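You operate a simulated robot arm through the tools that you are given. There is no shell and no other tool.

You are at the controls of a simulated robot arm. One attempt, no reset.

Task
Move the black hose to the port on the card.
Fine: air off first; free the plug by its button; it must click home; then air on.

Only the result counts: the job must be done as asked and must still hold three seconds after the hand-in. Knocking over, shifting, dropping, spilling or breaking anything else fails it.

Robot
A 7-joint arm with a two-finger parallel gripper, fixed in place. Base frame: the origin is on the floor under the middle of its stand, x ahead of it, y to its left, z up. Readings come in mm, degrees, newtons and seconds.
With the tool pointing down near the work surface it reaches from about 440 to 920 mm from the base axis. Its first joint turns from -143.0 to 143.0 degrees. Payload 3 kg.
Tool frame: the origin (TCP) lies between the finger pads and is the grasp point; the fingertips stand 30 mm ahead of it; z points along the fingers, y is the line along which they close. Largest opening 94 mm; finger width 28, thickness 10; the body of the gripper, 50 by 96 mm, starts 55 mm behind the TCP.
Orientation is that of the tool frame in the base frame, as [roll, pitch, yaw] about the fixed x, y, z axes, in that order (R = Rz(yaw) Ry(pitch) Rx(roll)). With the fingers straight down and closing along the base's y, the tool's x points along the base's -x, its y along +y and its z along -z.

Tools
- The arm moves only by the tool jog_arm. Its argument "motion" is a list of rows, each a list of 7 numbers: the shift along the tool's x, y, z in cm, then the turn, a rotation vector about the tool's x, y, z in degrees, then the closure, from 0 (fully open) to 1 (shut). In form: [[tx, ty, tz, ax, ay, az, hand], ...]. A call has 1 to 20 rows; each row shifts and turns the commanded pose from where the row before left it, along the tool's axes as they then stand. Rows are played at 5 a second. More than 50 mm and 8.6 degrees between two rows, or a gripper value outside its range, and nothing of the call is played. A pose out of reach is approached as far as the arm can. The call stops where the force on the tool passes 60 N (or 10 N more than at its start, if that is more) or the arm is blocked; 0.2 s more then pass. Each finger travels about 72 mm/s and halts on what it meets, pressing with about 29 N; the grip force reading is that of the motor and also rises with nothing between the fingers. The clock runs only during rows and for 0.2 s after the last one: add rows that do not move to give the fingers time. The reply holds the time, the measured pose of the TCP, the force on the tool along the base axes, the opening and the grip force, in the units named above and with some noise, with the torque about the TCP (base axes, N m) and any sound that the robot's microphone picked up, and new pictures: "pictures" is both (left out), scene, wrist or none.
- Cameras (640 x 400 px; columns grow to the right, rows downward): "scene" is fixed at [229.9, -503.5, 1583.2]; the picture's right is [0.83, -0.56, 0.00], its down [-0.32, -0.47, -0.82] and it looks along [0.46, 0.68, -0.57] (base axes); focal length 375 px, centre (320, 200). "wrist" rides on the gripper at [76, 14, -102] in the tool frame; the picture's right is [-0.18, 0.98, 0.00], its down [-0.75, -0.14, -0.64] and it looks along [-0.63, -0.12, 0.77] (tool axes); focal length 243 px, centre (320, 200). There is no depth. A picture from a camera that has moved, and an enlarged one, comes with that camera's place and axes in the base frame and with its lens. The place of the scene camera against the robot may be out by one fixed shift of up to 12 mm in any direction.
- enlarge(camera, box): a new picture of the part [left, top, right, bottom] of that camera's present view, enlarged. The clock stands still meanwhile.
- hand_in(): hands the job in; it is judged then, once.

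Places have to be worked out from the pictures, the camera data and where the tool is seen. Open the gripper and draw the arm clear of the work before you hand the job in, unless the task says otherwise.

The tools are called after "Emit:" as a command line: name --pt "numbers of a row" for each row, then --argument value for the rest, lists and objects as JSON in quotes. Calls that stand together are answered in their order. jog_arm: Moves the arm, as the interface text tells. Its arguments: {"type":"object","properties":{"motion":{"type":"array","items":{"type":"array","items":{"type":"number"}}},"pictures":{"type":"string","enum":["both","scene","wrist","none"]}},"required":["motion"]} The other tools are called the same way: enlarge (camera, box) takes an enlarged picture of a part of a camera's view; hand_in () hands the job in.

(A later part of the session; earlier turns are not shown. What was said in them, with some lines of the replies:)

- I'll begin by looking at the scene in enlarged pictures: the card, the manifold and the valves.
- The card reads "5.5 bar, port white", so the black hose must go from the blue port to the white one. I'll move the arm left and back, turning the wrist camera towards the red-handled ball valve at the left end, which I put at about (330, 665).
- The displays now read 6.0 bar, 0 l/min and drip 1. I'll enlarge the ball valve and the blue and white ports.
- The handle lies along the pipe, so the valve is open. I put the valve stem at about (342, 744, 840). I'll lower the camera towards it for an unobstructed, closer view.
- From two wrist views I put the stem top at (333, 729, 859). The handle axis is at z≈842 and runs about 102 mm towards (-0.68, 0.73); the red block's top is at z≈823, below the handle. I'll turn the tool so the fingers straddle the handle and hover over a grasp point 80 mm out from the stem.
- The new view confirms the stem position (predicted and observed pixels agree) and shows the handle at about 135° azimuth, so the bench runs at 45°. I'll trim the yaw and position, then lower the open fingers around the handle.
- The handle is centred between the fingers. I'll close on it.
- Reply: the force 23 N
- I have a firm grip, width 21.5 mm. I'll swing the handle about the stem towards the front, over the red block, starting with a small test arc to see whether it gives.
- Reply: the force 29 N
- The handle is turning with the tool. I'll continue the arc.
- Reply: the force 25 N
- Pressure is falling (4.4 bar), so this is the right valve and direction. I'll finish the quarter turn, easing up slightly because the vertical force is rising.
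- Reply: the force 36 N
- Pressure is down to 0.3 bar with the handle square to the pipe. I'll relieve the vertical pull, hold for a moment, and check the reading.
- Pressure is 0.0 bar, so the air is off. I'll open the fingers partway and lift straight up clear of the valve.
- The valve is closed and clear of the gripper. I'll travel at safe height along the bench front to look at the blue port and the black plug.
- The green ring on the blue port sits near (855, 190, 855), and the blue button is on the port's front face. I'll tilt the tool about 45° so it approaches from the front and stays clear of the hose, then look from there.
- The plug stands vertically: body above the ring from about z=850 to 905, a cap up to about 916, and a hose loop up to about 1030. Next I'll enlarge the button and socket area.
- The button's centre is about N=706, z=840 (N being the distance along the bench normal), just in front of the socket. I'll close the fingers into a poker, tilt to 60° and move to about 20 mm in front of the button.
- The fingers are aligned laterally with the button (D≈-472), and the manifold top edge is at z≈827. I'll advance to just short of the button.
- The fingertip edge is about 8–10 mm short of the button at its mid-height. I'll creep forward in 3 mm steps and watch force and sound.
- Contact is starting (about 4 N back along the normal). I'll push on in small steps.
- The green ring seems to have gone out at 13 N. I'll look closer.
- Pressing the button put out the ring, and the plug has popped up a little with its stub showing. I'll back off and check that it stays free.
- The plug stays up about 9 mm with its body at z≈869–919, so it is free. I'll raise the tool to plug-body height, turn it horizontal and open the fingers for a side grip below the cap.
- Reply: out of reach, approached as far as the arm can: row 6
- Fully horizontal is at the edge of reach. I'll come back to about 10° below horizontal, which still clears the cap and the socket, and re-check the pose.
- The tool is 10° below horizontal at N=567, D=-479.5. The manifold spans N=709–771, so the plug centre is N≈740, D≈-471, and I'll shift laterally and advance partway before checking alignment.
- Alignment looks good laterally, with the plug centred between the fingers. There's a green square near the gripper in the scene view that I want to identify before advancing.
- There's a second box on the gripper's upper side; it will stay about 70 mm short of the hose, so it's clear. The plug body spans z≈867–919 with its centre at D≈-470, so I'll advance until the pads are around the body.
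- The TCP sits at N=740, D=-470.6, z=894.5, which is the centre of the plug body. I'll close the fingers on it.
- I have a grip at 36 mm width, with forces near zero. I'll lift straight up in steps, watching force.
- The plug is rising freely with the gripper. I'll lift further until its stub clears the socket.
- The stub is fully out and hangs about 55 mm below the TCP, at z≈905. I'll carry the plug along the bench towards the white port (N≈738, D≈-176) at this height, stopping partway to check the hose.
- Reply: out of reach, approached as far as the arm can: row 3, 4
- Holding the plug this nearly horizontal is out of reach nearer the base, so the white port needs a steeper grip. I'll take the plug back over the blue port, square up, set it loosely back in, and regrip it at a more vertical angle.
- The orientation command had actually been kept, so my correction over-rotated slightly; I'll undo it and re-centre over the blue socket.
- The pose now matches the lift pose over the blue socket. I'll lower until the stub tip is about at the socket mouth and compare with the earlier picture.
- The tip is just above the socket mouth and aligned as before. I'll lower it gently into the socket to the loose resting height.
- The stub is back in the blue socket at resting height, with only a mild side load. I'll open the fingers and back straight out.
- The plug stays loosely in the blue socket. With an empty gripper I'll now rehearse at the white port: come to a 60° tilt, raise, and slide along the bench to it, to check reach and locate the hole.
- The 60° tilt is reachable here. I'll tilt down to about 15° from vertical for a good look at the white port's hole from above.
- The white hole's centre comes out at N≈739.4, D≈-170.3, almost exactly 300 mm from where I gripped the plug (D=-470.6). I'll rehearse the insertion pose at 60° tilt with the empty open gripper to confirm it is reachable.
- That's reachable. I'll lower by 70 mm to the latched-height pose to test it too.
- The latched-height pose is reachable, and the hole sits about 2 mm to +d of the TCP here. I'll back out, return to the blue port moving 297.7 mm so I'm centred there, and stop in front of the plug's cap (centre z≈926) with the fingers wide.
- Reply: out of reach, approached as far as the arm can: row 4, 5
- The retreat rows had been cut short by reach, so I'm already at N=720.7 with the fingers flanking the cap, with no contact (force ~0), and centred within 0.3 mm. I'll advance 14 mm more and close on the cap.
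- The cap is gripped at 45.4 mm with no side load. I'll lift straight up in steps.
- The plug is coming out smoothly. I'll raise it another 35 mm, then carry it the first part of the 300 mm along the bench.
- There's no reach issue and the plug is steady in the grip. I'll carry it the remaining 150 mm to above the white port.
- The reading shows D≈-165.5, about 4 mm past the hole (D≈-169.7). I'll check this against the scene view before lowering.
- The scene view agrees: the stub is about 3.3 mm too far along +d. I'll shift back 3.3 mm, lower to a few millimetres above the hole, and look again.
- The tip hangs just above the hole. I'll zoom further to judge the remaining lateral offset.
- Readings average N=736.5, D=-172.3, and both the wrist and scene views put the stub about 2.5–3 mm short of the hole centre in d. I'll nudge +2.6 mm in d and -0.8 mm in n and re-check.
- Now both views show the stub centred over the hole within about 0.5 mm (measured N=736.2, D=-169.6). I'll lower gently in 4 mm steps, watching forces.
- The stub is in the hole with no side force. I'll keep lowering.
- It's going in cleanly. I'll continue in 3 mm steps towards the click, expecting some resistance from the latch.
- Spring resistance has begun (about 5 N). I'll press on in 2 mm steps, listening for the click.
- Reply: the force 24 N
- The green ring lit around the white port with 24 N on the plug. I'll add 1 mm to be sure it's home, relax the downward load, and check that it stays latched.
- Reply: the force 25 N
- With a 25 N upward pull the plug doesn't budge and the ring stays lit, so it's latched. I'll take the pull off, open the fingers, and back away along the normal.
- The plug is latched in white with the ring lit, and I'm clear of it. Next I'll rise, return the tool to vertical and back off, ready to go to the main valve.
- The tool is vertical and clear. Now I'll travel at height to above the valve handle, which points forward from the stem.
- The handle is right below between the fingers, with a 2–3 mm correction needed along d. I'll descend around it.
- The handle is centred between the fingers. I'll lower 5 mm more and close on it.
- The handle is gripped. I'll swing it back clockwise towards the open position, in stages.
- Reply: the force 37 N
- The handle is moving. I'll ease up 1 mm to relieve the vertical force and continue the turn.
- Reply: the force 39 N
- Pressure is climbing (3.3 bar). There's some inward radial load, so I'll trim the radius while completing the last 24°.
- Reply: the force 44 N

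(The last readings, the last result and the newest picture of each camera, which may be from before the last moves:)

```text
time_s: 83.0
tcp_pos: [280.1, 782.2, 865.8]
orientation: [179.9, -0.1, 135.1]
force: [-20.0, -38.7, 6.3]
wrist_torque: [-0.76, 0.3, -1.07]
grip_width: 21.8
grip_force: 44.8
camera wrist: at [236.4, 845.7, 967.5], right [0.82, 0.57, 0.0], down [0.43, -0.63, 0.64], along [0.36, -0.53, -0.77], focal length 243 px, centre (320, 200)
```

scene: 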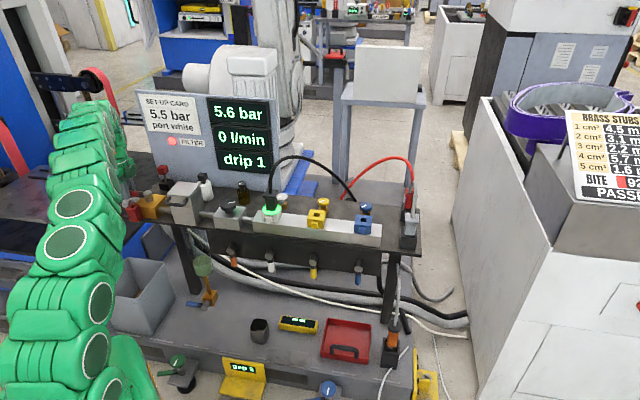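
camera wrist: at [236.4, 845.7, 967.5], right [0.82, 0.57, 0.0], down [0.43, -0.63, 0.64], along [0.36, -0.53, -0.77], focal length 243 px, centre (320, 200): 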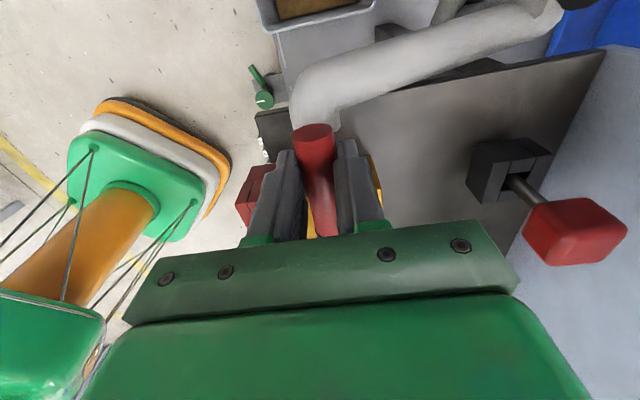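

The handle is at its open stop and pressure reads 5.6 bar and rising. I'll relax the push, release the handle and lift straight up.

Emit:
jog_arm --pt "0 -0.15 0 0 0 0 1" --pt "0 0 0 0 0 0 0.7" --pt "0 0 0 0 0 0 0.4" --pt "0 0 0 0 0 0 0.4" --pt "0 0 -2 0 0 0 0.4" --pt "0 0 -4 0 0 0 0.4" --pt "0 0 -4 0 0 0 0.4" --pt "0 0 -4 0 0 0 0.4" --pt "0 0 0 0 0 0 0.2" --pictures "both"

Emit:
enlarge --camera "scene" --box '[110, 80, 300, 240]'

Emit:
enlarge --camera "wrist" --box '[220, 60, 420, 240]'

```text
time_s: 85.0
tcp_pos: [283.1, 782.0, 1006.6]
orientation: [180.0, 0.0, 135.1]
force: [0.1, -0.6, 0.1]
wrist_torque: [0.02, 0.01, 0.01]
grip_width: 75.1
grip_force: 0.1
camera wrist: at [240.4, 844.0, 1109.5], right [0.83, 0.56, 0.0], down [0.43, -0.63, 0.64], along [0.36, -0.53, -0.77], focal length 243 px, centre (320, 200)
```

scene: 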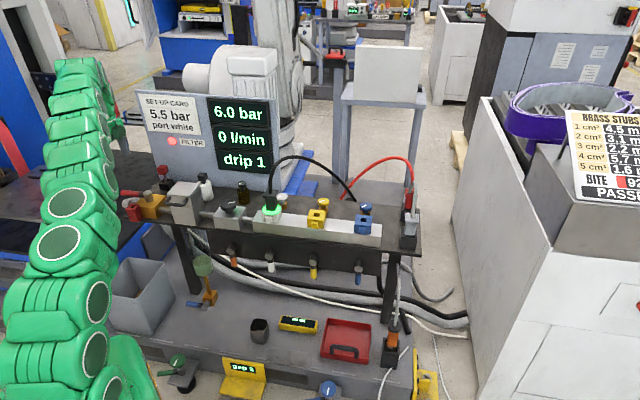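
wrist: 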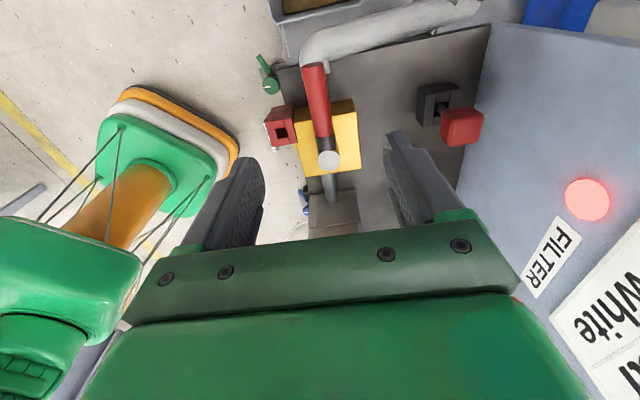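

```text
2.50 times, centred on (205, 160) of scene
camera zoom: at [229.9, -503.5, 1583.2], right [0.83, -0.56, 0.0], down [-0.32, -0.47, -0.82], along [0.46, 0.68, -0.57], focal length 938 px, centre (608, 300)
```

zoom: 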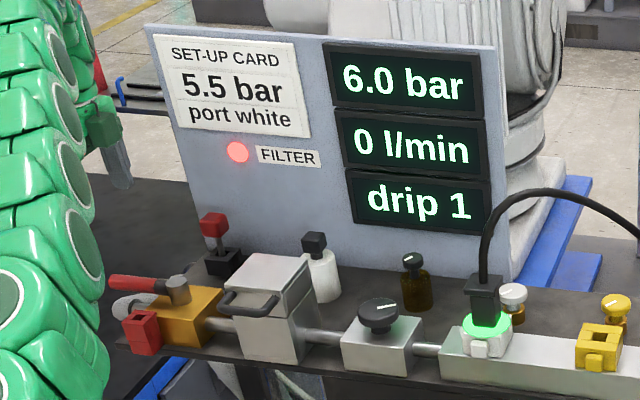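

```text
2.22 times, centred on (320, 150) of wrist
camera zoom: at [240.4, 844.0, 1109.5], right [0.83, 0.56, 0.0], down [0.43, -0.63, 0.64], along [0.36, -0.53, -0.77], focal length 539 px, centre (320, 311)
```

zoom: 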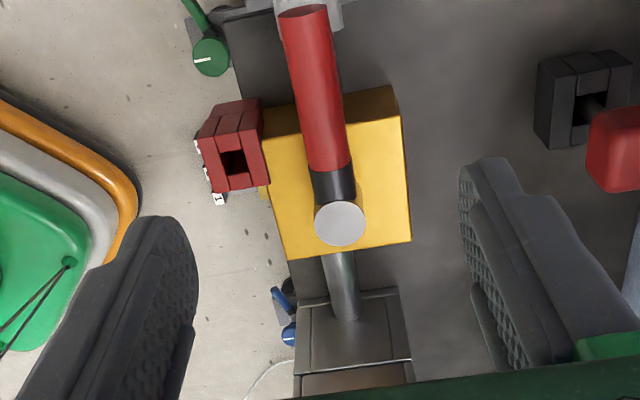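

Air is back on at 6.0 bar as at the start, the handle is along the pipe, and the plug is lit in the white port. I'll open the gripper fully and draw the arm clear.

Emit:
jog_arm --pt "0 0 -4 0 0 0 0" --pt "0 0 -4 0 0 0 0" --pt "-2.17 -2.78 -0.75 0 0 0 0" --pt "-2.17 -2.78 -0.75 0 0 0 0" --pt "-2.17 -2.78 -0.75 0 0 0 0" --pt "-2.17 -2.78 -0.75 0 0 0 0" --pt "-2.17 -2.78 -0.75 0 0 0 0" --pt "-2.17 -2.78 -0.75 0 0 0 0" --pt "-2.17 -2.78 -0.75 0 0 0 0" --pt "-2.17 -2.78 -0.75 0 0 0 0" --pt "0 0 0 0 0 0 0" --pt "0 0 0 0 0 0 0" --pictures "both"

Emit:
enlarge --camera "scene" --box '[220, 140, 430, 260]'

Emit:
enlarge --camera "scene" --box '[110, 80, 300, 240]'

Emit:
enlarge --camera "scene" --box '[250, 170, 310, 230]'

```text
time_s: 87.6
tcp_pos: [242.6, 490.0, 1129.4]
orientation: [-179.9, 0.0, 135.0]
force: [0.0, 0.1, -0.1]
wrist_torque: [-0.05, -0.01, -0.02]
grip_width: 94.1
grip_force: 0.0
out of reach, approached as far as the arm can: row 2
camera wrist: at [198.9, 553.1, 1231.9], right [0.83, 0.56, 0.0], down [0.43, -0.63, 0.64], along [0.36, -0.53, -0.77], focal length 243 px, centre (320, 200)
```

scene: 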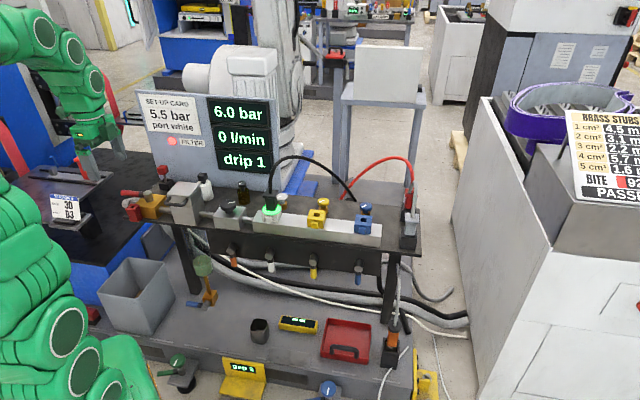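
wrist: 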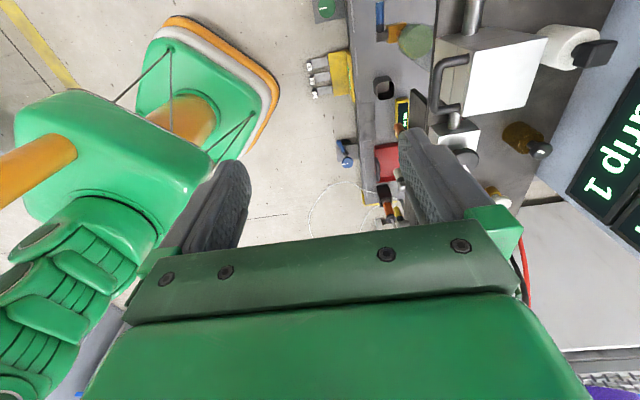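

```text
3.05 times, centred on (325, 200) of scene
camera zoom: at [229.9, -503.5, 1583.2], right [0.83, -0.56, 0.0], down [-0.32, -0.47, -0.82], along [0.46, 0.68, -0.57], focal length 1143 px, centre (305, 200)
```

zoom: 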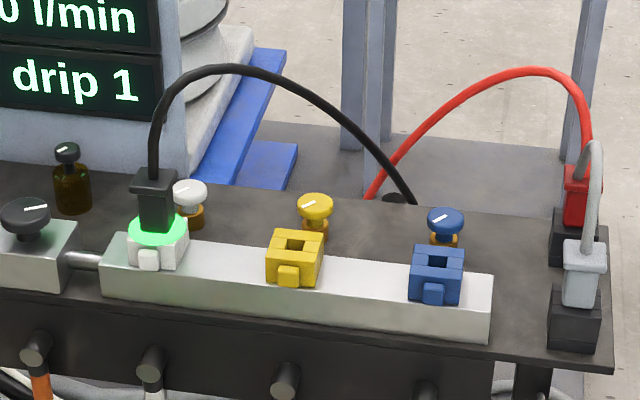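

```text
2.50 times, centred on (205, 160) of scene
camera zoom: at [229.9, -503.5, 1583.2], right [0.83, -0.56, 0.0], down [-0.32, -0.47, -0.82], along [0.46, 0.68, -0.57], focal length 938 px, centre (608, 300)
```

zoom: 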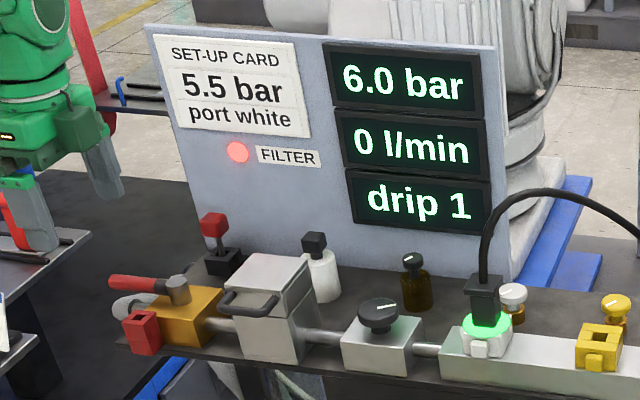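

```text
6.67 times, centred on (280, 200) of scene
camera zoom: at [229.9, -503.5, 1583.2], right [0.83, -0.56, 0.0], down [-0.32, -0.47, -0.82], along [0.46, 0.68, -0.57], focal length 2500 px, centre (587, 200)
```

zoom: 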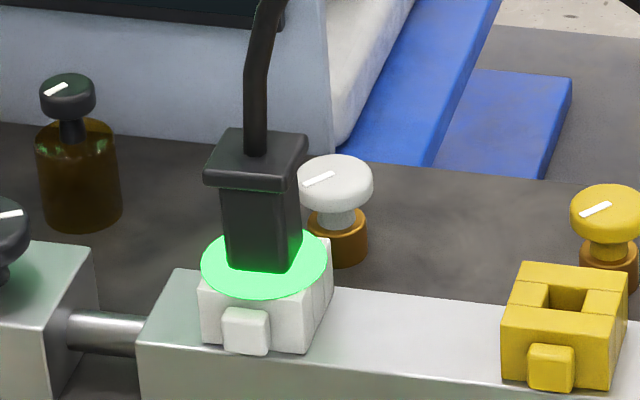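

Everything checks out: the black plug is home in the white port with its ring lit, air is on at 6.0 bar, nothing else looks disturbed, and the arm is clear with the gripper open. I'm handing the job in.

Emit:
hand_in

```text
The job is handed in.
```

The black hose is now in the white port, the one named on the card, and I've handed the job in. I don't have the judge's result yet.

- **Air off:** I turned the red handle on the ball valve a quarter turn and waited until the display read 0.0 bar before touching the plug.
- **Plug freed:** pressing the button on the blue port put its green ring out and popped the plug up. I only pulled the plug after that.
- **Latched in white:** I pushed the plug in until the white port's ring lit. It then held against a 25 N upward pull. The microphone reported no click, so the ring and that pull are what I'm going on.
- **Air back on:** I turned the handle back to open, and the display returned to its starting values: 6.0 bar, 0 l/min, drip 1.

On the first try the gripper couldn't reach the white port at the angle I was holding the plug. I set the plug back loosely in the blue port, took a new grip and carried it over.

The card also says 5.5 bar. You only asked for the hose to be moved, so I left the regulator at 6.0 bar.

The gripper is open and the arm is clear of the bench. Nothing else looked moved in the last pictures.
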